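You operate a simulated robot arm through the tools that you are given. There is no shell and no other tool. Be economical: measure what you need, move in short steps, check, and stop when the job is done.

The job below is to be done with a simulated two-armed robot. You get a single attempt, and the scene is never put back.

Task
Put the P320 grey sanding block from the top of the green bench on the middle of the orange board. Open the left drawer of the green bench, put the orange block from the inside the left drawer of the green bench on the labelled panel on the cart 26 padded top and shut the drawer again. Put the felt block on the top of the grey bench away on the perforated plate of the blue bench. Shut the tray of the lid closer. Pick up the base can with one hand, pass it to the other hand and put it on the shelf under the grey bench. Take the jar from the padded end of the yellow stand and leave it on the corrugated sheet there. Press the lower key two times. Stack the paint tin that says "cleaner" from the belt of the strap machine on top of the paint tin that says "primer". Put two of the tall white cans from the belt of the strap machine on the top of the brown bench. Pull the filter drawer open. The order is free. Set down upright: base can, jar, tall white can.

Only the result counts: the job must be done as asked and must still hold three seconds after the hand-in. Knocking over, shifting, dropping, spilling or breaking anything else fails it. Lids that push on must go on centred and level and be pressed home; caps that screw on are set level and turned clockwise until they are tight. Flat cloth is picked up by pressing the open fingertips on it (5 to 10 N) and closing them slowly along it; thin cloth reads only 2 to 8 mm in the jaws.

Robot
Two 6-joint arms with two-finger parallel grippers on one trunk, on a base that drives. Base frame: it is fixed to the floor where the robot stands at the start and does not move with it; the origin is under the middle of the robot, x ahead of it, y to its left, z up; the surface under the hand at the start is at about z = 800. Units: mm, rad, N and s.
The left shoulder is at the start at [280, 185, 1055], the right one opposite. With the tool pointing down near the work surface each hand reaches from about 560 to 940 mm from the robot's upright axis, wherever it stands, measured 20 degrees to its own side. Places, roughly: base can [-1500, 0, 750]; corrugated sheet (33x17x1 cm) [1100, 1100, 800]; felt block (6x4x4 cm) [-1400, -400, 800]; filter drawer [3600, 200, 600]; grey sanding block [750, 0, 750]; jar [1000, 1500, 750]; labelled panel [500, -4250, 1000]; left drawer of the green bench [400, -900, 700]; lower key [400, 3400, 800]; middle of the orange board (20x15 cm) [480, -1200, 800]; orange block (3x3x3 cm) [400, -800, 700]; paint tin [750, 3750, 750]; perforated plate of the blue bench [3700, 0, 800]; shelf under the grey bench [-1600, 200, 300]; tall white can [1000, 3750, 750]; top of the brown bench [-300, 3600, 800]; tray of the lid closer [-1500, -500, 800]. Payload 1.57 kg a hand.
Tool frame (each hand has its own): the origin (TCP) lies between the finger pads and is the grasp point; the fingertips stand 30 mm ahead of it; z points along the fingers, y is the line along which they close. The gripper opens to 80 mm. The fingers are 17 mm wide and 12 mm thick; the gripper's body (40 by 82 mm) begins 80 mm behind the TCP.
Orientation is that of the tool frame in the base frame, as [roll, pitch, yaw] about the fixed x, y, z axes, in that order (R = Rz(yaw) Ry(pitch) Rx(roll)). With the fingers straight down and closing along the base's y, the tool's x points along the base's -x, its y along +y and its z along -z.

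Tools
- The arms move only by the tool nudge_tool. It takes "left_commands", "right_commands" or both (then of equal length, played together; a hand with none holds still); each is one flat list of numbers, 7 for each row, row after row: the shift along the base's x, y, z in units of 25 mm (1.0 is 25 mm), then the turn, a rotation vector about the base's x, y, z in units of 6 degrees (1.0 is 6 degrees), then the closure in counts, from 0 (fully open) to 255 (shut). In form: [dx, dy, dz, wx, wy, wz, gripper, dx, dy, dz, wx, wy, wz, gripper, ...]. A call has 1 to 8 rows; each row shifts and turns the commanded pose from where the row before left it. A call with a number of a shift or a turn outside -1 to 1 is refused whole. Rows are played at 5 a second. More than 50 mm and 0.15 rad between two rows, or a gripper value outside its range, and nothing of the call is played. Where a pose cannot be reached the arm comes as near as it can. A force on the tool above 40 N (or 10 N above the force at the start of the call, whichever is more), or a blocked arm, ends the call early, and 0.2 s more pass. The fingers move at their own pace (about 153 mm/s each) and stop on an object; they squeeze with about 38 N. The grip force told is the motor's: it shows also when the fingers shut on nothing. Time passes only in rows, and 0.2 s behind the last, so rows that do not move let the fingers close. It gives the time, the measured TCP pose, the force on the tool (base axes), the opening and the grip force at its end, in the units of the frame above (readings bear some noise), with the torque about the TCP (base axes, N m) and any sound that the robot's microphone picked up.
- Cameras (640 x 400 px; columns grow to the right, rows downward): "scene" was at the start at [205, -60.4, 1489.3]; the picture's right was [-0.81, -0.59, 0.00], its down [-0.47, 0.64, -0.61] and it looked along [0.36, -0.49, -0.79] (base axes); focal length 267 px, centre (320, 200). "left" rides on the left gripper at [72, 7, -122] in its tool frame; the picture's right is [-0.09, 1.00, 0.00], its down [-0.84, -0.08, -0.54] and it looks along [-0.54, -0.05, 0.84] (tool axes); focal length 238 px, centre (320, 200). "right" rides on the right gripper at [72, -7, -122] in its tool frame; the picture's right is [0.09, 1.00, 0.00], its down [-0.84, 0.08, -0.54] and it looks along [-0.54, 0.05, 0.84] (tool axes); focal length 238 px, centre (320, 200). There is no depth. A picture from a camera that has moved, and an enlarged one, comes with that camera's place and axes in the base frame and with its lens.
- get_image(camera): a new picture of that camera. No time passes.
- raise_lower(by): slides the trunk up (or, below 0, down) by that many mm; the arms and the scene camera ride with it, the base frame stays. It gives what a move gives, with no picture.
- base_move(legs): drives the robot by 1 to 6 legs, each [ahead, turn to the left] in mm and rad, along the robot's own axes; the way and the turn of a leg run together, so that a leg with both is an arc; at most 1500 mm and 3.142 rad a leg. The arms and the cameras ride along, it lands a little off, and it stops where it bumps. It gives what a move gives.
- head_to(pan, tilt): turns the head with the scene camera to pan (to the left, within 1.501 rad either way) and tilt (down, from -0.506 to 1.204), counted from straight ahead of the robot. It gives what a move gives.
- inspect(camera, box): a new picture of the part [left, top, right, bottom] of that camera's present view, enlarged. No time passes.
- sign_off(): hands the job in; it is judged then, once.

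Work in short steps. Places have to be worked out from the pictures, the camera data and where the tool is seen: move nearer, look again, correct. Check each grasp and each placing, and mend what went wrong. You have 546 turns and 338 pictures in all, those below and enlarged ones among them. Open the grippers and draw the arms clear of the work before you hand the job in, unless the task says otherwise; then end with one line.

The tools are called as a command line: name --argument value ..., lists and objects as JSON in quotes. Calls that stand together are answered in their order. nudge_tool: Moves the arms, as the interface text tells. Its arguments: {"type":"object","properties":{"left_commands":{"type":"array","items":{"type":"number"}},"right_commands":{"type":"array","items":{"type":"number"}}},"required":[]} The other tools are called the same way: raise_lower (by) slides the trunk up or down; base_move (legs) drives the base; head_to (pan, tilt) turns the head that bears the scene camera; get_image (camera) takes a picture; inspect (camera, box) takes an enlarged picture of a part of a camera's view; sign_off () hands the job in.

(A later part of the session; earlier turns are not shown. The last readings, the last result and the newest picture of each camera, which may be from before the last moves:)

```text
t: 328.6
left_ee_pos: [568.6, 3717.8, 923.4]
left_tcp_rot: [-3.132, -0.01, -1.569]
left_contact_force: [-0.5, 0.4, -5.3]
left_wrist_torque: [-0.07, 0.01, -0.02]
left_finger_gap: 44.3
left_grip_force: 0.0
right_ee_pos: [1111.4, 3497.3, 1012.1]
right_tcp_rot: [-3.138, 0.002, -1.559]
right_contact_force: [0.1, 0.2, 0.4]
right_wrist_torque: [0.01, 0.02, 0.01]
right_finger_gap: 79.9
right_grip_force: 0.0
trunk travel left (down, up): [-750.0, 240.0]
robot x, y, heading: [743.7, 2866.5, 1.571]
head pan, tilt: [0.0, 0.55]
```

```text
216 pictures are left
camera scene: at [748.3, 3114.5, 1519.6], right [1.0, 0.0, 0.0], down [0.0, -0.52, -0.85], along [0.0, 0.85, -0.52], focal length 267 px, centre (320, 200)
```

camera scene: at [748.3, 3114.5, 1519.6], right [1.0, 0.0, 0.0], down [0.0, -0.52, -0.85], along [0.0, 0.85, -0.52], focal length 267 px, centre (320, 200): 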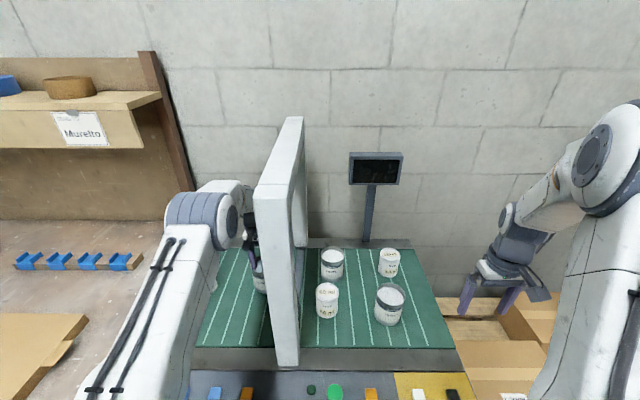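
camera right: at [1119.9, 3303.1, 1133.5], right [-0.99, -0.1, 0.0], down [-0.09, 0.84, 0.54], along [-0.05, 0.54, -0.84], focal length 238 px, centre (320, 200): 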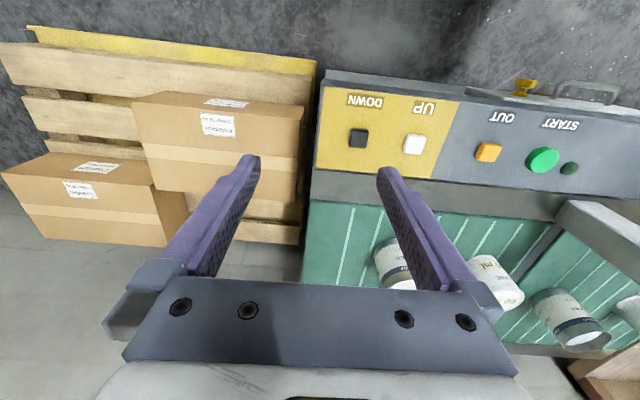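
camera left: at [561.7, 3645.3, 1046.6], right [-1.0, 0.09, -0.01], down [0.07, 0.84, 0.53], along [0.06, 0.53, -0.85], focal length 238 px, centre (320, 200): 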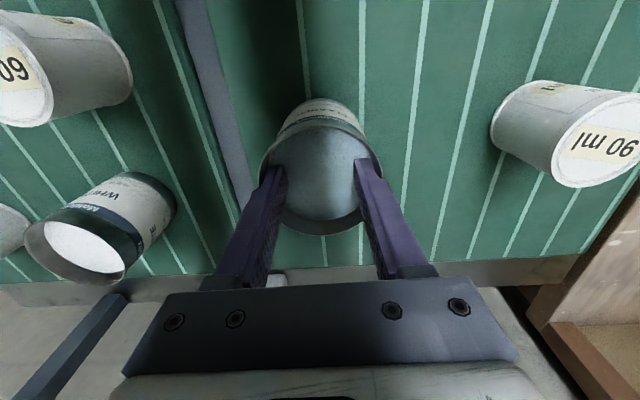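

The tin lifts cleanly (≈5 N). I raise it higher, then back the robot out and shift it 210 mm to the right so the left arm can reach the PRIMER tin.

nudge_tool --left_commands '[0, 0, 0.6, 0, 0, 0, 0, 0, 0, 0.8, 0, 0, 0, 0, 0, 0, 0.8, 0, 0, 0, 0, 0, 0, 0.8, 0, 0, 0, 0, 0, 0, 0.8, 0, 0, 0, 0, 0, 0, 0.4, 0, 0, 0, 0]'

base_move --legs '[[-400, 0], [0, -1.571], [210, 0], [0, 1.571]]'

get_image --camera "scene"

get_image --camera "left"

```text
t: 330.0
left_ee_pos: [569.8, 3718.1, 1028.3]
left_tcp_rot: [-3.132, -0.012, -1.57]
left_contact_force: [-0.4, -0.4, -4.1]
left_wrist_torque: [-0.04, 0.02, -0.02]
left_finger_gap: 44.4
left_grip_force: 0.0
right_ee_pos: [1111.1, 3497.1, 1012.4]
right_tcp_rot: [-3.137, 0.001, -1.559]
right_contact_force: [0.4, -0.1, -0.3]
right_wrist_torque: [-0.02, -0.03, -0.02]
right_finger_gap: 79.9
right_grip_force: 0.1
trunk travel left (down, up): [-750.0, 240.0]
robot x, y, heading: [749.7, 2861.2, 1.57]
head pan, tilt: [0.0, 0.55]
```

```text
t: 341.4
left_ee_pos: [781.7, 3320.2, 1028.8]
left_tcp_rot: [-3.13, -0.009, -1.569]
left_contact_force: [-1.0, 0.7, -4.7]
left_wrist_torque: [-0.02, 0.03, 0.0]
left_finger_gap: 44.6
left_grip_force: 0.1
right_ee_pos: [1323.2, 3098.7, 1012.1]
right_tcp_rot: [-3.136, 0.002, -1.558]
right_contact_force: [-0.2, 0.3, -0.7]
right_wrist_torque: [-0.02, 0.02, -0.02]
right_finger_gap: 80.0
right_grip_force: 0.1
trunk travel left (down, up): [-750.0, 240.0]
robot x, y, heading: [960.7, 2467.0, 1.571]
head pan, tilt: [0.0, 0.55]
```

```text
215 pictures are left
camera scene: at [960.2, 2716.3, 1519.6], right [1.0, 0.0, 0.0], down [0.0, -0.52, -0.85], along [0.0, 0.85, -0.52], focal length 267 px, centre (320, 200)
```

scene: 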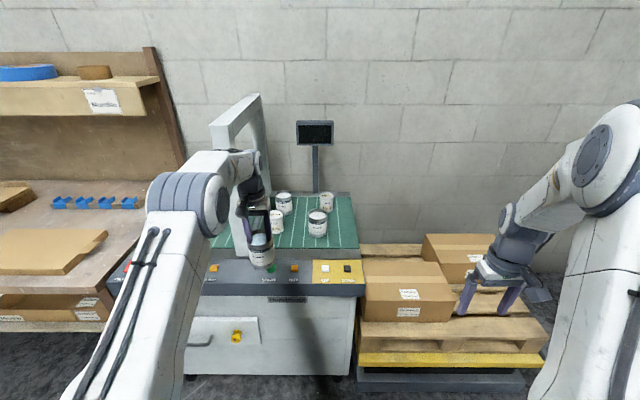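

```text
214 pictures are left
camera left: at [773.8, 3247.3, 1151.8], right [-1.0, 0.09, -0.01], down [0.07, 0.84, 0.53], along [0.06, 0.53, -0.85], focal length 238 px, centre (320, 200)
```

left: 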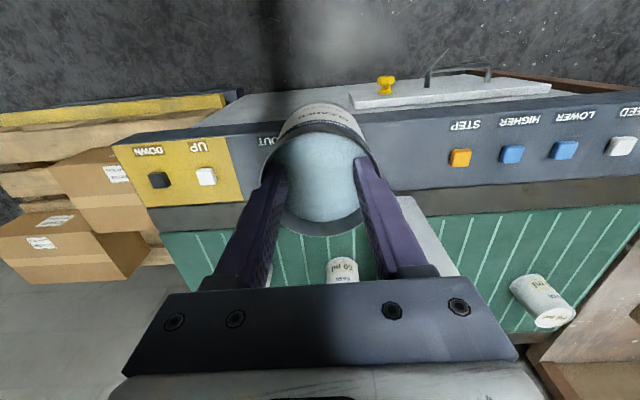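

I move the tin to x≈948 in front of the machine (raised a little), to then drive straight in over PRIMER.

nudge_tool --left_commands '[0.9, -0.3, 0.15, 0, 0, 0, 0, 0.9, -0.3, 0.15, 0, 0, 0, 0, 0.9, -0.3, 0.15, 0, 0, 0, 0, 0.9, -0.3, 0.15, 0, 0, 0, 0, 0.9, -0.3, 0.15, 0, 0, 0, 0, 0.9, -0.3, 0.15, 0, 0, 0, 0, 0.9, -0.3, 0.1, 0, 0, 0, 0, 0.4, -0.3, 0, 0, 0, 0, 0]'

base_move --legs '[[240, 0]]'

get_image --camera "left"

inspect --camera "scene" --box '[220, 150, 460, 310]'

```text
t: 343.2
left_ee_pos: [950.4, 3259.0, 1052.8]
left_tcp_rot: [-3.131, -0.01, -1.569]
left_contact_force: [0.4, 0.1, -4.1]
left_wrist_torque: [-0.04, 0.03, 0.02]
left_finger_gap: 44.3
left_grip_force: 0.0
right_ee_pos: [1323.8, 3099.3, 1011.9]
right_tcp_rot: [-3.136, 0.001, -1.557]
right_contact_force: [-0.5, 0.5, -0.9]
right_wrist_torque: [0.01, 0.02, -0.01]
right_finger_gap: 80.1
right_grip_force: 0.0
trunk travel left (down, up): [-750.0, 240.0]
robot x, y, heading: [960.3, 2464.9, 1.575]
head pan, tilt: [0.0, 0.55]
```

```text
t: 345.0
left_ee_pos: [948.6, 3500.9, 1054.9]
left_tcp_rot: [-3.131, -0.011, -1.57]
left_contact_force: [-0.7, -1.0, -3.7]
left_wrist_torque: [-0.02, 0.01, 0.03]
left_finger_gap: 44.5
left_grip_force: 0.0
right_ee_pos: [1322.1, 3339.3, 1011.8]
right_tcp_rot: [-3.136, 0.003, -1.558]
right_contact_force: [-0.2, -0.2, 0.1]
right_wrist_torque: [0.0, -0.02, -0.01]
right_finger_gap: 79.8
right_grip_force: 0.0
trunk travel left (down, up): [-750.0, 240.0]
robot x, y, heading: [960.5, 2704.1, 1.574]
head pan, tilt: [0.0, 0.55]
```

```text
213 pictures are left
camera left: at [940.8, 3427.5, 1177.3], right [-1.0, 0.09, -0.01], down [0.07, 0.84, 0.53], along [0.06, 0.53, -0.85], focal length 238 px, centre (320, 200)
```

left: 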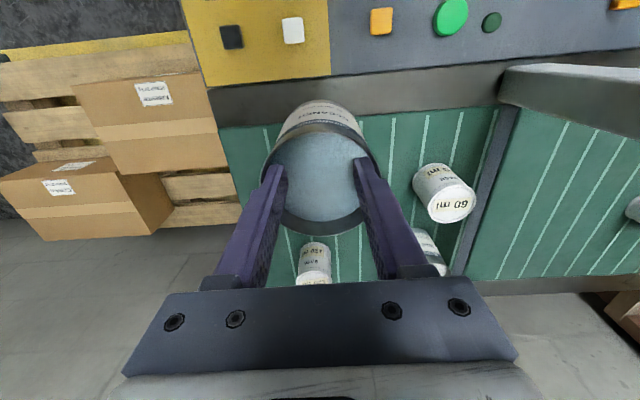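

```text
2.50 times, centred on (340, 230) of scene
camera zoom: at [959.8, 2956.6, 1519.7], right [1.0, 0.0, 0.0], down [0.0, -0.52, -0.85], along [0.0, 0.85, -0.52], focal length 667 px, centre (270, 125)
```

zoom: 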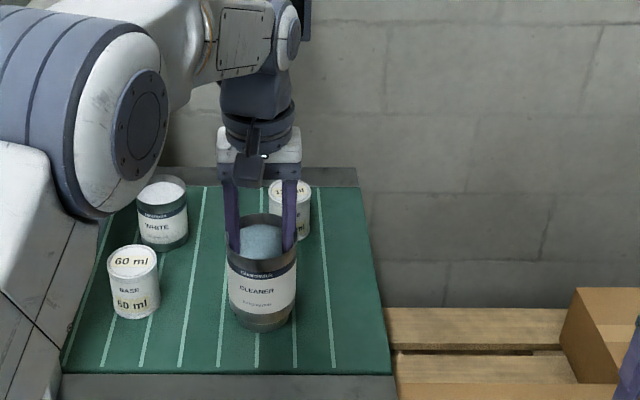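

PRIMER is hidden behind the held tin in these views; I check with the right hand's camera.

get_image --camera "right"

```text
211 pictures are left
camera right: at [1329.7, 3268.7, 1133.5], right [-0.99, -0.1, 0.0], down [-0.09, 0.83, 0.54], along [-0.05, 0.54, -0.84], focal length 238 px, centre (320, 200)
```

right: 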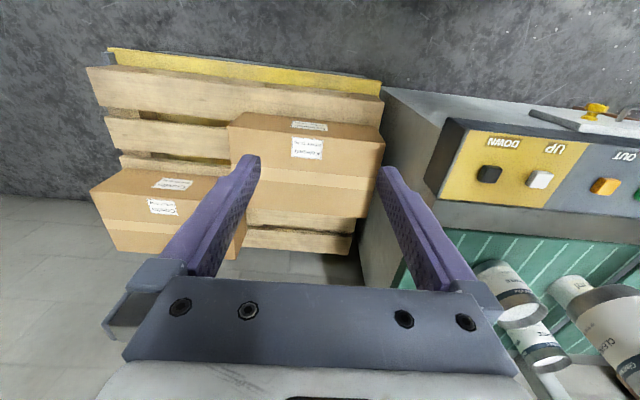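

PRIMER's rim is near (951, 3618). I move the held tin above it and look at the relative alignment from the scene camera.

nudge_tool --left_commands '[0.03, 0.9, 0.1, 0, 0, 0, 0, 0.03, 0.9, 0.1, 0, 0, 0, 0, 0.03, 0.9, 0.1, 0, 0, 0, 0, 0, 0.9, 0, 0, 0, 0, 0, 0, 0.9, 0, 0, 0, 0, 0]'

inspect --camera "scene" --box '[260, 190, 380, 290]'

get_image --camera "right"

```text
t: 346.2
left_ee_pos: [944.4, 3568.9, 1056.9]
left_tcp_rot: [-3.132, -0.012, -1.568]
left_contact_force: [0.2, -1.0, -5.8]
left_wrist_torque: [-0.02, 0.04, 0.02]
left_finger_gap: 44.4
left_grip_force: 0.1
left hand out of reach, approached as far as the arm can: row 4, 5
right_ee_pos: [1323.1, 3339.6, 1012.8]
right_tcp_rot: [-3.136, 0.001, -1.558]
right_contact_force: [-0.4, 0.2, 0.1]
right_wrist_torque: [-0.04, 0.01, 0.01]
right_finger_gap: 80.0
right_grip_force: 0.0
trunk travel left (down, up): [-750.0, 240.0]
robot x, y, heading: [958.0, 2708.1, 1.569]
head pan, tilt: [0.0, 0.55]
```

```text
4.00 times, centred on (320, 240) of scene
camera zoom: at [959.9, 2956.8, 1519.7], right [1.0, 0.0, 0.0], down [0.0, -0.52, -0.85], along [0.0, 0.85, -0.52], focal length 1067 px, centre (320, 40)
```

zoom: 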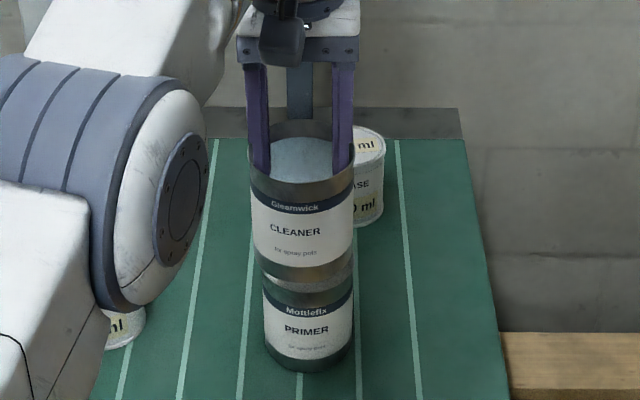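

```text
209 pictures are left
camera right: at [1329.8, 3268.9, 1133.4], right [-0.99, -0.1, 0.0], down [-0.09, 0.84, 0.54], along [-0.05, 0.54, -0.84], focal length 238 px, centre (320, 200)
```

right: 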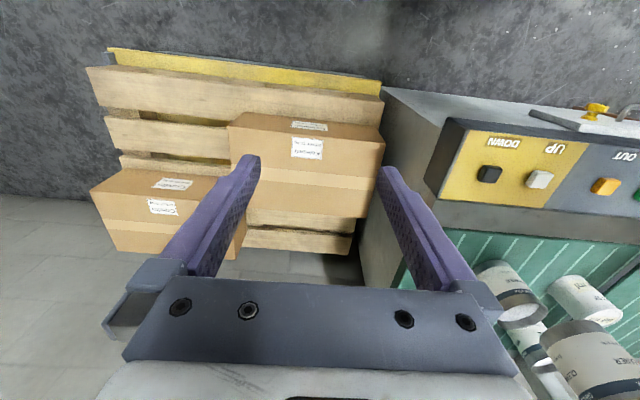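

Out of reach for the last bit; I drive 90 mm forward. Meanwhile I refine the PRIMER rim from the right camera zoom.

inspect --camera "right" --box '[440, 240, 600, 360]'

base_move --legs '[[90, 0]]'

get_image --camera "right"

```text
3.33 times, centred on (520, 300) of right
camera zoom: at [1329.8, 3268.9, 1133.4], right [-0.99, -0.1, 0.0], down [-0.09, 0.84, 0.54], along [-0.05, 0.54, -0.84], focal length 794 px, centre (-347, -133)
```

zoom: 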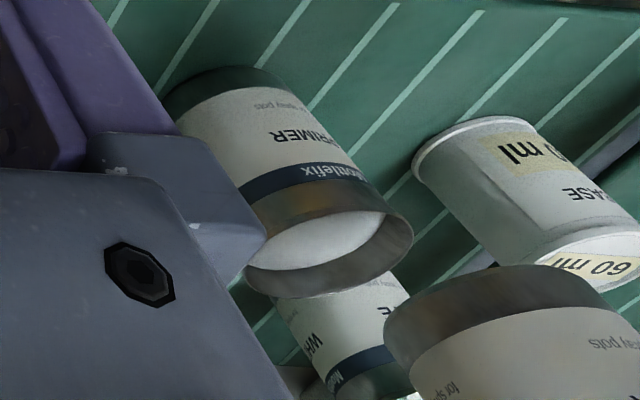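

```text
t: 347.3
left_ee_pos: [944.4, 3659.6, 1056.5]
left_tcp_rot: [-3.132, -0.009, -1.57]
left_contact_force: [0.3, -0.1, -5.0]
left_wrist_torque: [0.03, 0.01, 0.03]
left_finger_gap: 44.6
left_grip_force: 0.1
right_ee_pos: [1322.1, 3431.9, 1012.2]
right_tcp_rot: [-3.137, 0.001, -1.559]
right_contact_force: [-0.4, -0.3, 0.1]
right_wrist_torque: [0.03, 0.0, 0.02]
right_finger_gap: 80.0
right_grip_force: 0.0
trunk travel left (down, up): [-750.0, 240.0]
robot x, y, heading: [960.4, 2798.4, 1.57]
head pan, tilt: [0.0, 0.55]
```

```text
207 pictures are left
camera right: at [1329.5, 3360.4, 1133.5], right [-0.99, -0.1, 0.0], down [-0.09, 0.83, 0.54], along [-0.05, 0.54, -0.84], focal length 238 px, centre (320, 200)
```

right: 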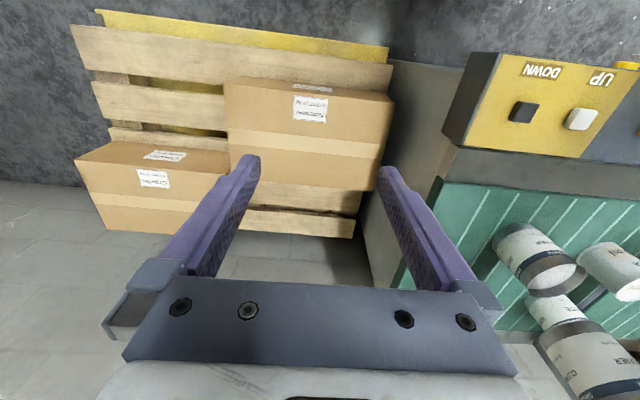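

I place the tin at about (951, 3614) and lower it to roughly 20 mm above PRIMER's rim for a relative check.

nudge_tool --left_commands '[0.13, -0.9, -0.5, 0, 0, 0, 0, 0.13, -0.9, -0.5, 0, 0, 0, 0, 0, 0, 0, 0, 0, 0, 0]'

inspect --camera "scene" --box '[260, 210, 380, 310]'

inspect --camera "right" --box '[480, 200, 640, 320]'

```text
t: 348.1
left_ee_pos: [950.9, 3614.2, 1032.1]
left_tcp_rot: [-3.133, -0.01, -1.567]
left_contact_force: [0.5, 0.0, -4.2]
left_wrist_torque: [-0.02, 0.03, 0.02]
left_finger_gap: 44.4
left_grip_force: 0.0
right_ee_pos: [1323.6, 3432.2, 1012.4]
right_tcp_rot: [-3.137, 0.003, -1.557]
right_contact_force: [-0.2, 0.0, -0.3]
right_wrist_torque: [-0.03, 0.0, 0.0]
right_finger_gap: 80.0
right_grip_force: 0.0
trunk travel left (down, up): [-750.0, 240.0]
robot x, y, heading: [957.4, 2800.0, 1.57]
head pan, tilt: [0.0, 0.55]
```

```text
4.00 times, centred on (320, 260) of scene
camera zoom: at [959.6, 3048.5, 1519.7], right [1.0, 0.0, 0.0], down [0.0, -0.52, -0.85], along [0.0, 0.85, -0.52], focal length 1067 px, centre (320, -40)
```

zoom: 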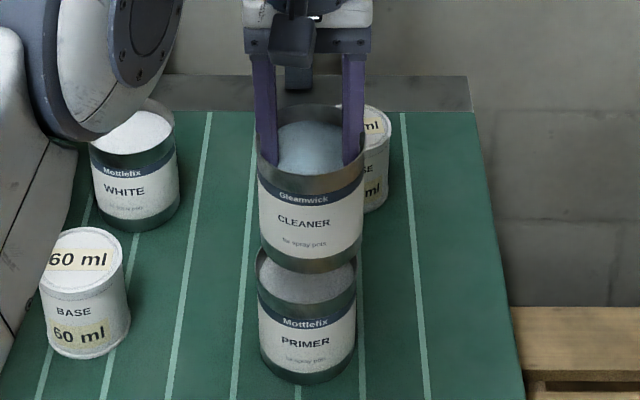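

```text
3.33 times, centred on (560, 260) of right
camera zoom: at [1329.5, 3360.6, 1133.4], right [-0.99, -0.1, 0.0], down [-0.09, 0.84, 0.54], along [-0.05, 0.54, -0.84], focal length 794 px, centre (-480, 0)
```

zoom: 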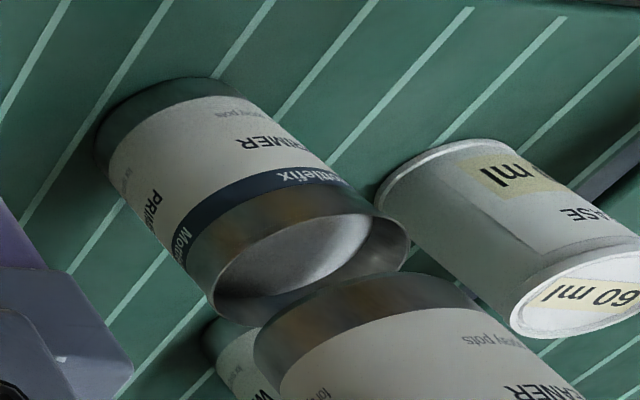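

Computed: CLEANER's axis is within ~3 mm of PRIMER's (950, 3615), tin height ≈83 mm, so contact should come near TCP z≈991. I correct x by -2.5 mm and lower.

nudge_tool --left_commands '[-0.1, 0.03, -0.5, 0, 0, 0, 0, 0, 0, -0.5, 0, 0, 0, 0, 0, 0, -0.3, 0, 0, 0, 0]'

inspect --camera "scene" --box '[260, 210, 380, 310]'

inspect --camera "right" --box '[480, 200, 640, 320]'

```text
t: 348.9
left_ee_pos: [949.0, 3617.0, 1006.5]
left_tcp_rot: [-3.128, -0.003, -1.567]
left_contact_force: [-2.2, -8.6, 31.2]
left_wrist_torque: [-0.26, 0.39, 0.04]
left_finger_gap: 44.7
left_grip_force: 0.1
right_ee_pos: [1322.7, 3430.2, 1012.3]
right_tcp_rot: [-3.136, 0.005, -1.559]
right_contact_force: [0.9, 0.1, 0.5]
right_wrist_torque: [-0.03, -0.01, 0.01]
right_finger_gap: 80.2
right_grip_force: 0.1
trunk travel left (down, up): [-750.0, 240.0]
robot x, y, heading: [957.7, 2798.2, 1.571]
head pan, tilt: [0.0, 0.55]
```

```text
4.00 times, centred on (320, 260) of scene
camera zoom: at [959.5, 3046.5, 1520.8], right [1.0, 0.0, 0.0], down [0.0, -0.52, -0.85], along [0.0, 0.85, -0.52], focal length 1067 px, centre (320, -40)
```

zoom: 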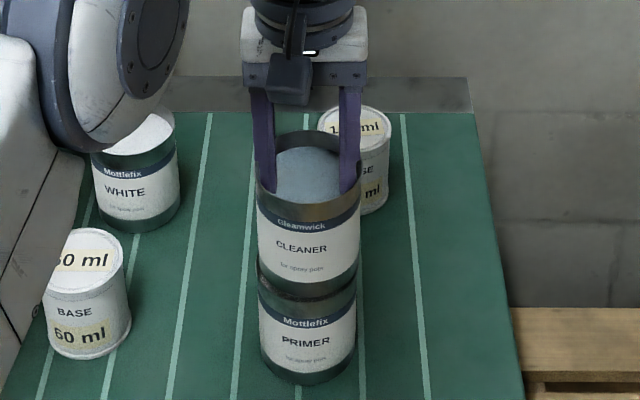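

```text
3.33 times, centred on (560, 260) of right
camera zoom: at [1329.4, 3359.2, 1135.0], right [-0.99, -0.1, 0.0], down [-0.09, 0.83, 0.54], along [-0.05, 0.54, -0.84], focal length 794 px, centre (-480, 0)
```

zoom: 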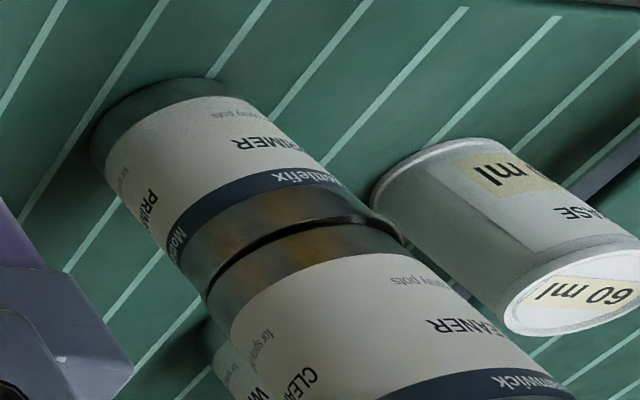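

The tin is seated on PRIMER (31 N) and well aligned in both views. I ease off the force, close the fingers slightly to let go, and withdraw upward.

nudge_tool --left_commands '[0, 0, 0.08, 0, 0, 0, 0]'

nudge_tool --left_commands '[0, 0, 0, 0, 0, 0, 130, 0, 0, 0, 0, 0, 0, 135, 0, 0, 0.2, 0, 0, 0, 135, 0, 0, 0.4, 0, 0, 0, 135, 0, 0, 0.6, 0, 0, 0, 135]'

inspect --camera "scene" --box '[260, 210, 380, 310]'

get_image --camera "left"

```text
t: 349.3
left_ee_pos: [948.1, 3615.9, 1004.9]
left_tcp_rot: [-3.13, -0.005, -1.569]
left_contact_force: [-1.3, -8.6, 34.3]
left_wrist_torque: [-0.16, 0.2, 0.1]
left_finger_gap: 44.4
left_grip_force: 0.2
right_ee_pos: [1323.4, 3430.8, 1012.8]
right_tcp_rot: [-3.138, 0.004, -1.558]
right_contact_force: [-0.2, -0.4, -0.1]
right_wrist_torque: [0.01, 0.03, -0.01]
right_finger_gap: 80.1
right_grip_force: 0.1
trunk travel left (down, up): [-750.0, 240.0]
robot x, y, heading: [962.4, 2799.7, 1.573]
head pan, tilt: [0.0, 0.55]
```

```text
t: 350.5
left_ee_pos: [948.4, 3615.5, 1031.3]
left_tcp_rot: [-3.131, -0.012, -1.57]
left_contact_force: [-0.4, 1.0, 0.0]
left_wrist_torque: [-0.07, 0.01, 0.01]
left_finger_gap: 37.6
left_grip_force: 0.0
right_ee_pos: [1322.5, 3431.5, 1010.9]
right_tcp_rot: [-3.137, 0.001, -1.559]
right_contact_force: [0.1, 0.0, -0.7]
right_wrist_torque: [0.0, 0.01, 0.01]
right_finger_gap: 80.0
right_grip_force: 0.1
trunk travel left (down, up): [-750.0, 240.0]
robot x, y, heading: [960.8, 2798.6, 1.573]
head pan, tilt: [0.0, 0.55]
```

```text
4.00 times, centred on (320, 260) of scene
camera zoom: at [959.6, 3048.5, 1519.6], right [1.0, 0.0, 0.0], down [0.0, -0.52, -0.85], along [0.0, 0.85, -0.52], focal length 1067 px, centre (320, -40)
```

zoom: 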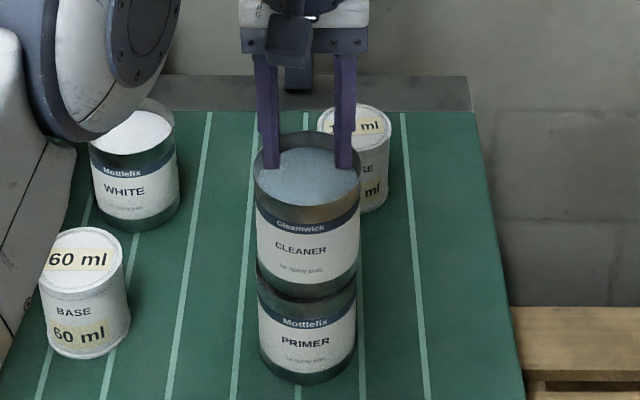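

```text
201 pictures are left
camera left: at [941.1, 3544.0, 1154.5], right [-1.0, 0.09, -0.01], down [0.07, 0.84, 0.53], along [0.06, 0.53, -0.85], focal length 238 px, centre (320, 200)
```

left: 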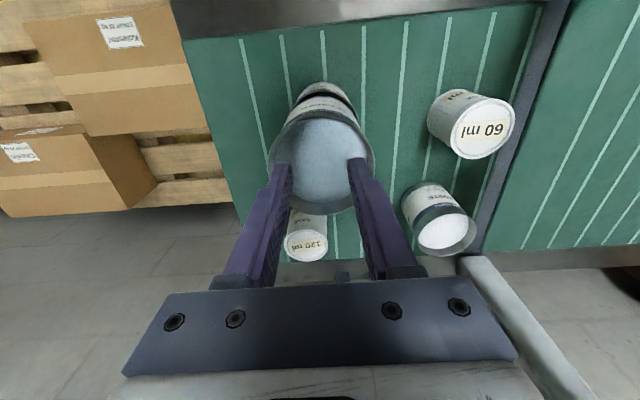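

CLEANER is stacked neatly on PRIMER. I raise the left hand clear, back out, bring the left hand to its side, and shift the robot to x≈570 between the 60 ml and 90 ml cans.

nudge_tool --left_commands '[0, 0, 1, 0, 0, 0, 135, 0, 0, 0.6, 0, 0, 0, 135]'

base_move --legs '[[-380, 0]]'

nudge_tool --left_commands '[-1, -0.8, -0.2, 0, 0, 0, 0, -1, -0.8, -0.2, 0, 0, 0, 0, -1, -0.8, -0.2, 0, 0, 0, 0, -1, -0.8, -0.2, 0, 0, 0, 0, -1, -0.8, -0.2, 0, 0, 0, 0, -1, -0.8, -0.2, 0, 0, 0, 0, -1, -0.8, -0.2, 0, 0, 0, 0, -1, -0.8, -0.2, 0, 0, 0, 0]' --right_commands '[-1, -0.3, 0, 0, 0, 0, 0, -1, -0.3, 0, 0, 0, 0, 0, -1, -0.3, 0, 0, 0, 0, 0, -1, -0.3, 0, 0, 0, 0, 0, -1, -0.3, 0, 0, 0, 0, 0, -1, -0.3, 0, 0, 0, 0, 0, 0, 0, 0, 0, 0, 0, 0, 0, 0, 0, 0, 0, 0, 0]'

base_move --legs '[[0, 1.571], [390, 0], [0, -1.571]]'

get_image --camera "scene"

```text
t: 351.1
left_ee_pos: [947.9, 3615.8, 1070.9]
left_tcp_rot: [-3.132, -0.01, -1.572]
left_contact_force: [1.0, 0.9, 0.7]
left_wrist_torque: [0.01, -0.08, 0.04]
left_finger_gap: 37.9
left_grip_force: 0.0
right_ee_pos: [1322.2, 3431.6, 1011.9]
right_tcp_rot: [-3.137, 0.003, -1.559]
right_contact_force: [0.8, 0.6, -0.2]
right_wrist_torque: [0.01, 0.0, 0.0]
right_finger_gap: 80.1
right_grip_force: 0.1
trunk travel left (down, up): [-750.0, 240.0]
robot x, y, heading: [954.6, 2800.2, 1.572]
head pan, tilt: [0.0, 0.55]
```

```text
t: 353.5
left_ee_pos: [947.8, 3234.1, 1070.7]
left_tcp_rot: [-3.132, -0.013, -1.568]
left_contact_force: [-1.0, 0.4, -0.3]
left_wrist_torque: [0.0, 0.0, -0.01]
left_finger_gap: 37.6
left_grip_force: 0.1
right_ee_pos: [1322.8, 3050.7, 1012.0]
right_tcp_rot: [-3.139, 0.002, -1.556]
right_contact_force: [-0.5, -0.3, -0.1]
right_wrist_torque: [-0.01, -0.02, 0.0]
right_finger_gap: 80.0
right_grip_force: 0.1
trunk travel left (down, up): [-750.0, 240.0]
robot x, y, heading: [958.4, 2417.3, 1.574]
head pan, tilt: [0.0, 0.55]
```

```text
t: 355.3
left_ee_pos: [746.9, 3074.8, 1032.2]
left_tcp_rot: [-3.131, -0.01, -1.568]
left_contact_force: [0.6, 0.2, -0.1]
left_wrist_torque: [0.0, -0.02, 0.01]
left_finger_gap: 80.1
left_grip_force: 0.0
right_ee_pos: [1172.1, 3005.2, 1011.7]
right_tcp_rot: [-3.138, 0.002, -1.557]
right_contact_force: [-0.8, 0.5, 0.7]
right_wrist_torque: [0.01, 0.03, -0.02]
right_finger_gap: 79.9
right_grip_force: 0.1
trunk travel left (down, up): [-750.0, 240.0]
robot x, y, heading: [962.9, 2413.0, 1.576]
head pan, tilt: [0.0, 0.55]
```

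```text
t: 365.5
left_ee_pos: [350.8, 3067.6, 1031.7]
left_tcp_rot: [-3.132, -0.011, -1.559]
left_contact_force: [-0.9, -0.2, -0.1]
left_wrist_torque: [0.02, 0.01, -0.04]
left_finger_gap: 80.0
left_grip_force: 0.2
right_ee_pos: [777.0, 3002.7, 1012.5]
right_tcp_rot: [-3.136, 0.001, -1.551]
right_contact_force: [0.2, -0.3, 0.2]
right_wrist_torque: [0.02, -0.01, 0.0]
right_finger_gap: 79.9
right_grip_force: 0.2
trunk travel left (down, up): [-750.0, 240.0]
robot x, y, heading: [570.9, 2409.2, 1.584]
head pan, tilt: [0.0, 0.55]
```

```text
200 pictures are left
camera scene: at [568.1, 2661.6, 1519.7], right [1.0, 0.01, 0.0], down [0.01, -0.52, -0.85], along [-0.01, 0.85, -0.52], focal length 267 px, centre (320, 200)
```

scene: 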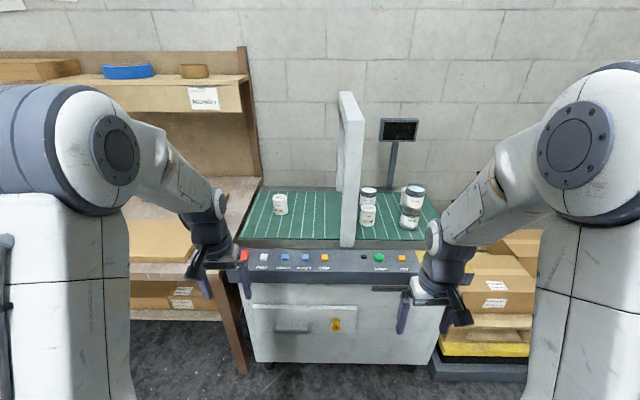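

Lined up between both cans. I drive forward 460 mm, then view from both hands.

base_move --legs '[[460, -0.013]]'

nudge_tool --left_commands '[0.1, 0.9, -0.3, 0, 0, 0, 0, 0.1, 0.9, -0.3, 0, 0, 0, 0, 0.1, 0.9, -0.3, 0, 0, 0, 0, 0.1, 0.9, -0.3, 0, 0, 0, 0]' --right_commands '[0, 0.8, -0.3, 0, 0, 0, 0, 0, 0.8, -0.3, 0, 0, 0, 0, 0, 0.8, -0.3, 0, 0, 0, 0, 0, 0.8, -0.3, 0, 0, 0, 0]'

get_image --camera "left"

get_image --camera "right"

get_image --camera "scene"

```text
t: 368.2
left_ee_pos: [362.3, 3532.1, 1032.1]
left_tcp_rot: [-3.132, -0.01, -1.578]
left_contact_force: [0.4, -0.7, 0.3]
left_wrist_torque: [0.05, 0.01, -0.04]
left_finger_gap: 80.1
left_grip_force: 0.1
right_ee_pos: [786.9, 3458.7, 1011.3]
right_tcp_rot: [-3.136, 0.001, -1.567]
right_contact_force: [-0.7, 0.0, 0.2]
right_wrist_torque: [0.03, -0.03, -0.03]
right_finger_gap: 80.1
right_grip_force: 0.0
trunk travel left (down, up): [-750.0, 240.0]
robot x, y, heading: [570.1, 2872.6, 1.561]
head pan, tilt: [0.0, 0.55]
```

```text
t: 369.2
left_ee_pos: [372.5, 3622.4, 1001.2]
left_tcp_rot: [-3.131, -0.011, -1.578]
left_contact_force: [-0.7, -0.2, 0.2]
left_wrist_torque: [0.03, 0.0, -0.01]
left_finger_gap: 80.0
left_grip_force: 0.1
right_ee_pos: [785.6, 3539.1, 981.6]
right_tcp_rot: [-3.136, 0.002, -1.567]
right_contact_force: [0.1, -1.1, -0.4]
right_wrist_torque: [-0.01, 0.03, 0.02]
right_finger_gap: 80.0
right_grip_force: 0.1
trunk travel left (down, up): [-750.0, 240.0]
robot x, y, heading: [574.8, 2870.6, 1.562]
head pan, tilt: [0.0, 0.55]
```

```text
199 pictures are left
camera left: at [364.2, 3550.2, 1124.7], right [-1.0, 0.1, -0.01], down [0.08, 0.84, 0.53], along [0.06, 0.53, -0.85], focal length 238 px, centre (320, 200)
```

left: 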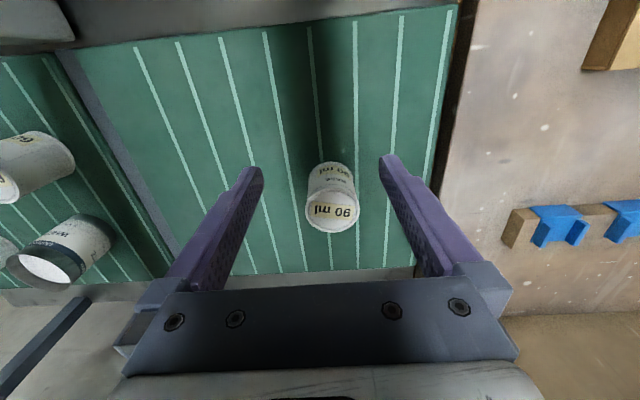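

```text
198 pictures are left
camera right: at [792.5, 3467.7, 1102.9], right [-1.0, -0.1, 0.0], down [-0.08, 0.84, 0.54], along [-0.05, 0.54, -0.84], focal length 238 px, centre (320, 200)
```

right: 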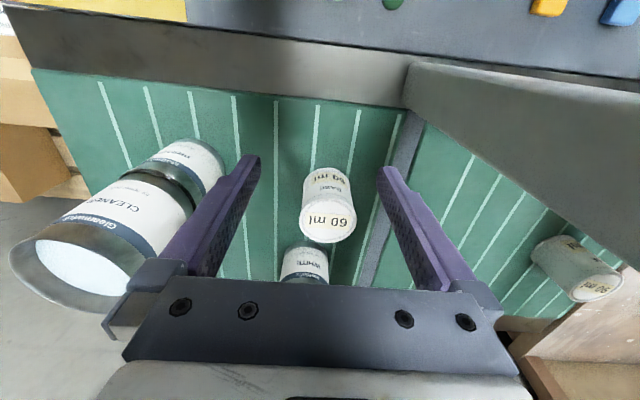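

```text
197 pictures are left
camera scene: at [571.4, 3122.1, 1519.7], right [1.0, -0.01, 0.0], down [0.0, -0.52, -0.85], along [0.01, 0.85, -0.52], focal length 267 px, centre (320, 200)
```

scene: 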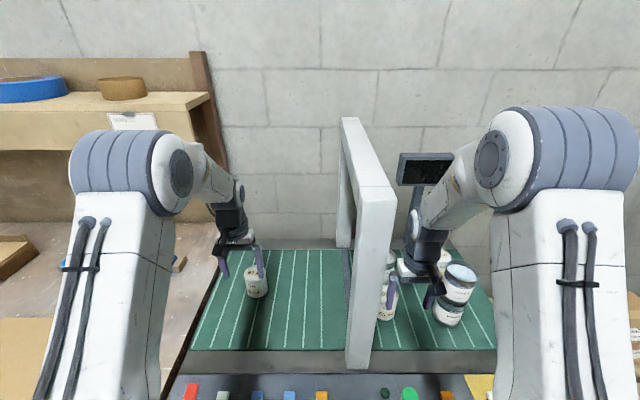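

Both cans are located: 90 ml at ≈(368, 3711), 60 ml at ≈(773, 3627). I move both hands above them and look again.

nudge_tool --left_commands '[-0.04, 0.9, -0.5, 0, 0, 0, 0, -0.04, 0.9, -0.5, 0, 0, 0, 0, -0.04, 0.9, -0.5, 0, 0, 0, 0, -0.04, 0.86, -0.5, 0, 0, 0, 0]' --right_commands '[-0.13, 0.88, -0.4, 0, 0, 0, 0, -0.13, 0.88, -0.4, 0, 0, 0, 0, -0.13, 0.88, -0.4, 0, 0, 0, 0, -0.12, 0.88, -0.4, 0, 0, 0, 0]'

get_image --camera "left"

get_image --camera "right"

```text
t: 370.2
left_ee_pos: [367.9, 3711.6, 950.9]
left_tcp_rot: [-3.13, -0.011, -1.58]
left_contact_force: [-0.3, -0.3, -0.7]
left_wrist_torque: [0.02, -0.03, 0.04]
left_finger_gap: 79.7
left_grip_force: 0.0
right_ee_pos: [774.7, 3627.5, 940.4]
right_tcp_rot: [-3.139, 0.001, -1.567]
right_contact_force: [-0.5, 0.6, 0.5]
right_wrist_torque: [0.0, 0.03, 0.02]
right_finger_gap: 80.1
right_grip_force: 0.0
trunk travel left (down, up): [-750.0, 240.0]
robot x, y, heading: [566.3, 2870.9, 1.561]
head pan, tilt: [0.0, 0.55]
```

```text
196 pictures are left
camera left: at [360.0, 3639.1, 1075.0], right [-1.0, 0.1, -0.01], down [0.08, 0.84, 0.53], along [0.06, 0.53, -0.85], focal length 238 px, centre (320, 200)
```

left: 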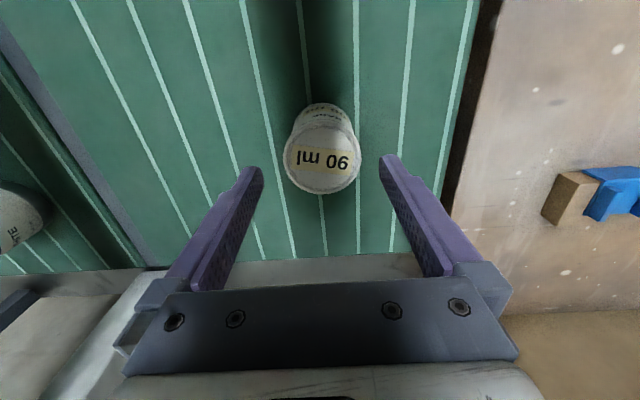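

```text
195 pictures are left
camera right: at [780.6, 3555.7, 1062.7], right [-1.0, -0.1, 0.0], down [-0.08, 0.84, 0.54], along [-0.05, 0.54, -0.84], focal length 238 px, centre (320, 200)
```

right: 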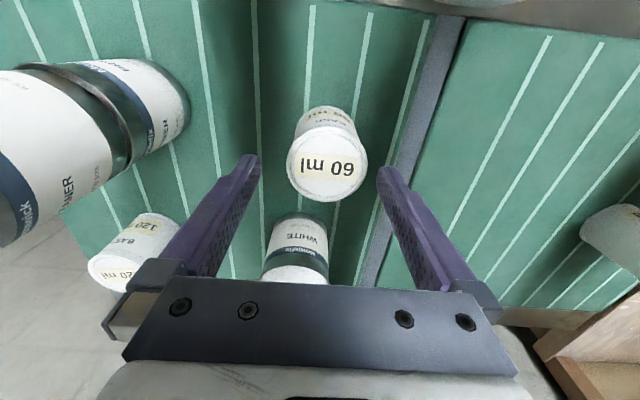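

Lid tops triangulate to z≈878: 90 ml at (368, 3722), 60 ml at (766.5, 3638). I align both hands and lower until the tips are just above the lids, then check.

nudge_tool --left_commands '[0, 0.2, -0.5, 0, 0, 0, 0, 0, 0.2, -0.5, 0, 0, 0, 0]' --right_commands '[-0.16, 0.2, -0.3, 0, 0, 0, 0, -0.16, 0.22, -0.3, 0, 0, 0, 0]'

get_image --camera "left"

get_image --camera "right"

```text
t: 370.8
left_ee_pos: [368.7, 3722.8, 927.0]
left_tcp_rot: [-3.132, -0.011, -1.577]
left_contact_force: [-0.5, 0.1, 0.0]
left_wrist_torque: [0.01, 0.01, -0.01]
left_finger_gap: 80.0
left_grip_force: 0.1
right_ee_pos: [765.7, 3638.5, 926.5]
right_tcp_rot: [-3.138, 0.002, -1.568]
right_contact_force: [0.3, -0.2, 1.0]
right_wrist_torque: [-0.01, -0.02, -0.01]
right_finger_gap: 80.1
right_grip_force: 0.0
trunk travel left (down, up): [-750.0, 240.0]
robot x, y, heading: [570.2, 2875.6, 1.564]
head pan, tilt: [0.0, 0.55]
```

```text
194 pictures are left
camera left: at [360.0, 3649.6, 1049.7], right [-1.0, 0.1, -0.01], down [0.08, 0.84, 0.53], along [0.06, 0.53, -0.85], focal length 238 px, centre (320, 200)
```

left: 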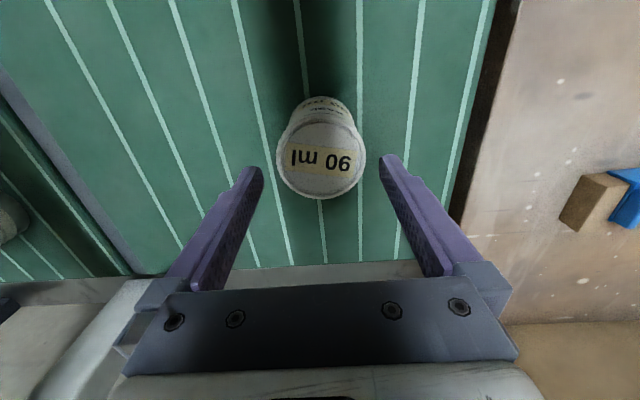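

```text
193 pictures are left
camera right: at [772.3, 3566.4, 1047.8], right [-1.0, -0.1, 0.0], down [-0.08, 0.84, 0.54], along [-0.05, 0.54, -0.84], focal length 238 px, centre (320, 200)
```

right: 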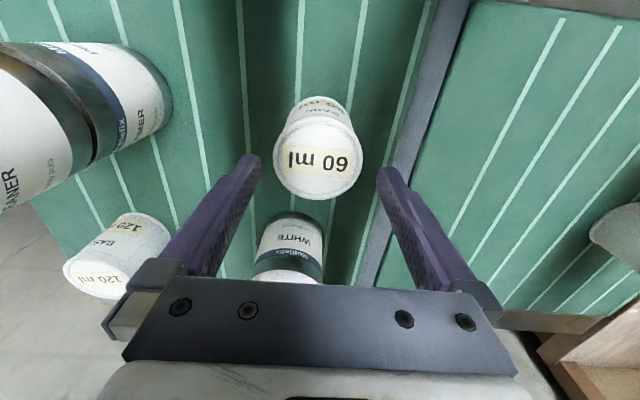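

Both are well centred. I descend both hands to TCP z≈852 and grip.

nudge_tool --left_commands '[0, -0.16, -0.75, 0, 0, 0, 0, 0, 0, -0.75, 0, 0, 0, 0, 0, 0, -0.75, 0, 0, 0, 0, 0, 0, -0.75, 0, 0, 0, 0]' --right_commands '[0, 0, -0.75, 0, 0, 0, 0, 0, 0, -0.75, 0, 0, 0, 0, 0, 0, -0.75, 0, 0, 0, 0, 0, 0, -0.75, 0, 0, 0, 0]'

nudge_tool --left_commands '[0, 0, 0, 0, 0, 0, 255, 0, 0, 0, 0, 0, 0, 255, 0, 0, 0, 0, 0, 0, 255]' --right_commands '[0, 0, 0, 0, 0, 0, 255, 0, 0, 0, 0, 0, 0, 255, 0, 0, 0, 0, 0, 0, 255]'

```text
t: 371.8
left_ee_pos: [368.8, 3716.8, 851.0]
left_tcp_rot: [-3.13, -0.011, -1.577]
left_contact_force: [-0.6, 0.1, 0.3]
left_wrist_torque: [-0.01, 0.01, 0.01]
left_finger_gap: 80.0
left_grip_force: 0.0
right_ee_pos: [767.2, 3637.8, 851.0]
right_tcp_rot: [-3.137, 0.0, -1.568]
right_contact_force: [0.6, -1.3, -0.5]
right_wrist_torque: [0.03, -0.01, 0.0]
right_finger_gap: 80.1
right_grip_force: 0.1
trunk travel left (down, up): [-750.0, 240.0]
robot x, y, heading: [575.0, 2870.6, 1.565]
head pan, tilt: [0.0, 0.55]
```

```text
t: 372.6
left_ee_pos: [368.8, 3717.3, 852.3]
left_tcp_rot: [-3.131, -0.01, -1.577]
left_contact_force: [-1.5, 0.7, 3.0]
left_wrist_torque: [0.05, 0.2, -0.02]
left_finger_gap: 67.2
left_grip_force: 37.9
right_ee_pos: [766.5, 3637.3, 850.1]
right_tcp_rot: [-3.138, 0.001, -1.568]
right_contact_force: [0.9, -0.2, 0.7]
right_wrist_torque: [0.03, 0.0, 0.02]
right_finger_gap: 66.8
right_grip_force: 37.9
trunk travel left (down, up): [-750.0, 240.0]
robot x, y, heading: [571.0, 2871.9, 1.563]
head pan, tilt: [0.0, 0.55]
```

Both cans gripped (67 mm). I lift both together.

nudge_tool --left_commands '[0, 0, 0.5, 0, 0, 0, 255, 0, 0, 0.8, 0, 0, 0, 255, 0, 0, 0.8, 0, 0, 0, 255, 0, 0, 0.8, 0, 0, 0, 255, 0, 0, 0.8, 0, 0, 0, 255, 0, 0, 0.8, 0, 0, 0, 255, 0, 0, 0.8, 0, 0, 0, 255]' --right_commands '[0, 0, 0.5, 0, 0, 0, 255, 0, 0, 0.8, 0, 0, 0, 255, 0, 0, 0.8, 0, 0, 0, 255, 0, 0, 0.8, 0, 0, 0, 255, 0, 0, 0.8, 0, 0, 0, 255, 0, 0, 0.8, 0, 0, 0, 255, 0, 0, 0.8, 0, 0, 0, 255]'

get_image --camera "left"

get_image --camera "right"

```text
t: 374.2
left_ee_pos: [369.0, 3717.3, 984.8]
left_tcp_rot: [-3.129, -0.011, -1.579]
left_contact_force: [0.3, 0.0, -1.4]
left_wrist_torque: [0.0, -0.02, 0.05]
left_finger_gap: 67.0
left_grip_force: 37.9
right_ee_pos: [767.3, 3638.1, 984.4]
right_tcp_rot: [-3.136, 0.001, -1.568]
right_contact_force: [0.0, 0.4, -1.4]
right_wrist_torque: [0.01, 0.01, 0.0]
right_finger_gap: 66.7
right_grip_force: 37.7
trunk travel left (down, up): [-750.0, 240.0]
robot x, y, heading: [567.4, 2871.2, 1.564]
head pan, tilt: [0.0, 0.55]
```

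```text
192 pictures are left
camera left: at [360.7, 3645.2, 1108.6], right [-1.0, 0.1, -0.01], down [0.08, 0.84, 0.53], along [0.06, 0.53, -0.85], focal length 238 px, centre (320, 200)
```

left: 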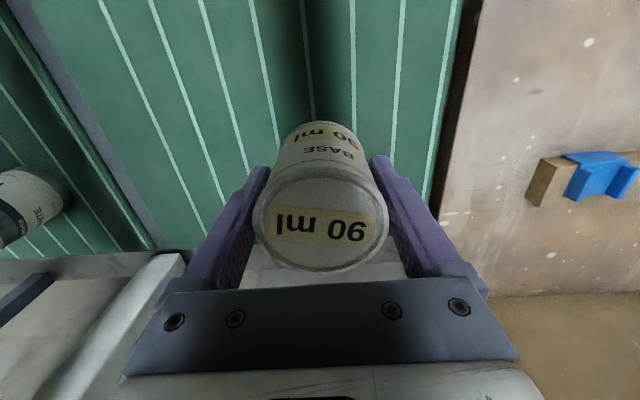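

```text
191 pictures are left
camera right: at [773.4, 3566.6, 1105.8], right [-1.0, -0.1, 0.0], down [-0.08, 0.84, 0.54], along [-0.05, 0.54, -0.84], focal length 238 px, centre (320, 200)
```

right: 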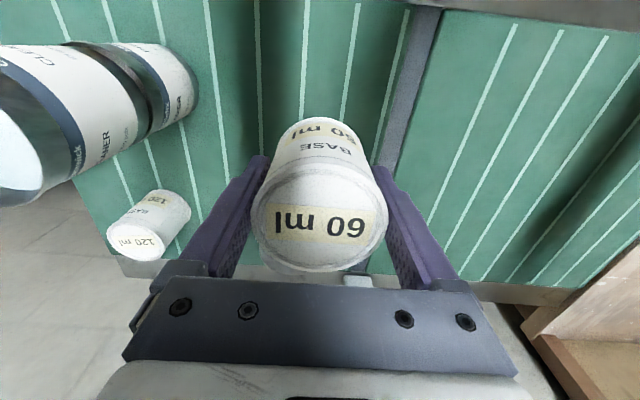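

Both cans are held upright. I back out and shift west to face the brown bench.

base_move --legs '[[-460, 0], [0, 1.578], [560, 0], [0, -1.571]]'

get_image --camera "scene"

```text
t: 387.4
left_ee_pos: [-203.1, 3256.5, 985.0]
left_tcp_rot: [-3.132, -0.011, -1.564]
left_contact_force: [-0.8, -1.2, -1.6]
left_wrist_torque: [-0.01, 0.03, -0.02]
left_finger_gap: 66.9
left_grip_force: 37.9
right_ee_pos: [196.5, 3182.7, 983.7]
right_tcp_rot: [-3.135, 0.0, -1.555]
right_contact_force: [0.1, 0.2, -1.5]
right_wrist_torque: [-0.02, 0.0, -0.02]
right_finger_gap: 67.1
right_grip_force: 37.4
trunk travel left (down, up): [-750.0, 240.0]
robot x, y, heading: [8.2, 2412.6, 1.577]
head pan, tilt: [0.0, 0.55]
```

```text
190 pictures are left
camera scene: at [7.9, 2664.2, 1519.6], right [1.0, 0.01, 0.0], down [0.0, -0.52, -0.85], along [-0.01, 0.85, -0.52], focal length 267 px, centre (320, 200)
```

scene: 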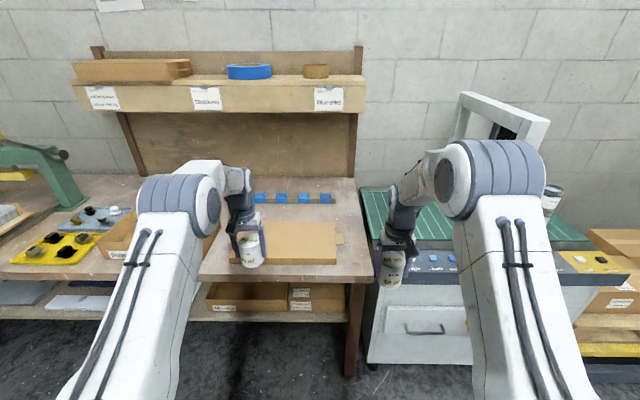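

The bench has a free strip right of the tan board (x≈85–195). I check the left hand's view for another free spot.

get_image --camera "left"

get_image --camera "right"

```text
189 pictures are left
camera left: at [-209.6, 3183.9, 1108.3], right [-1.0, 0.09, -0.01], down [0.07, 0.84, 0.53], along [0.06, 0.53, -0.85], focal length 238 px, centre (320, 200)
```

left: 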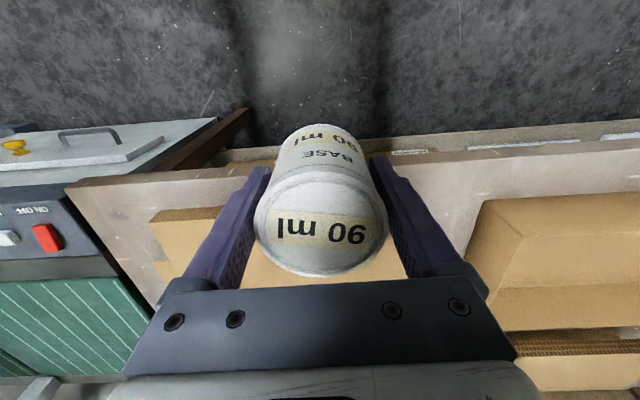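

```text
188 pictures are left
camera right: at [204.1, 3110.6, 1105.6], right [-0.99, -0.11, 0.0], down [-0.09, 0.83, 0.54], along [-0.06, 0.54, -0.84], focal length 238 px, centre (320, 200)
```

right: 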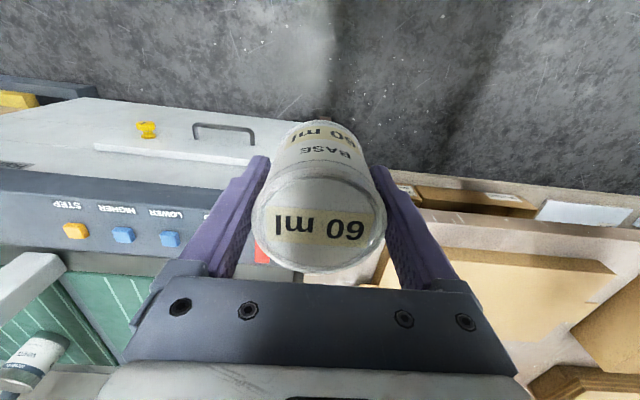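

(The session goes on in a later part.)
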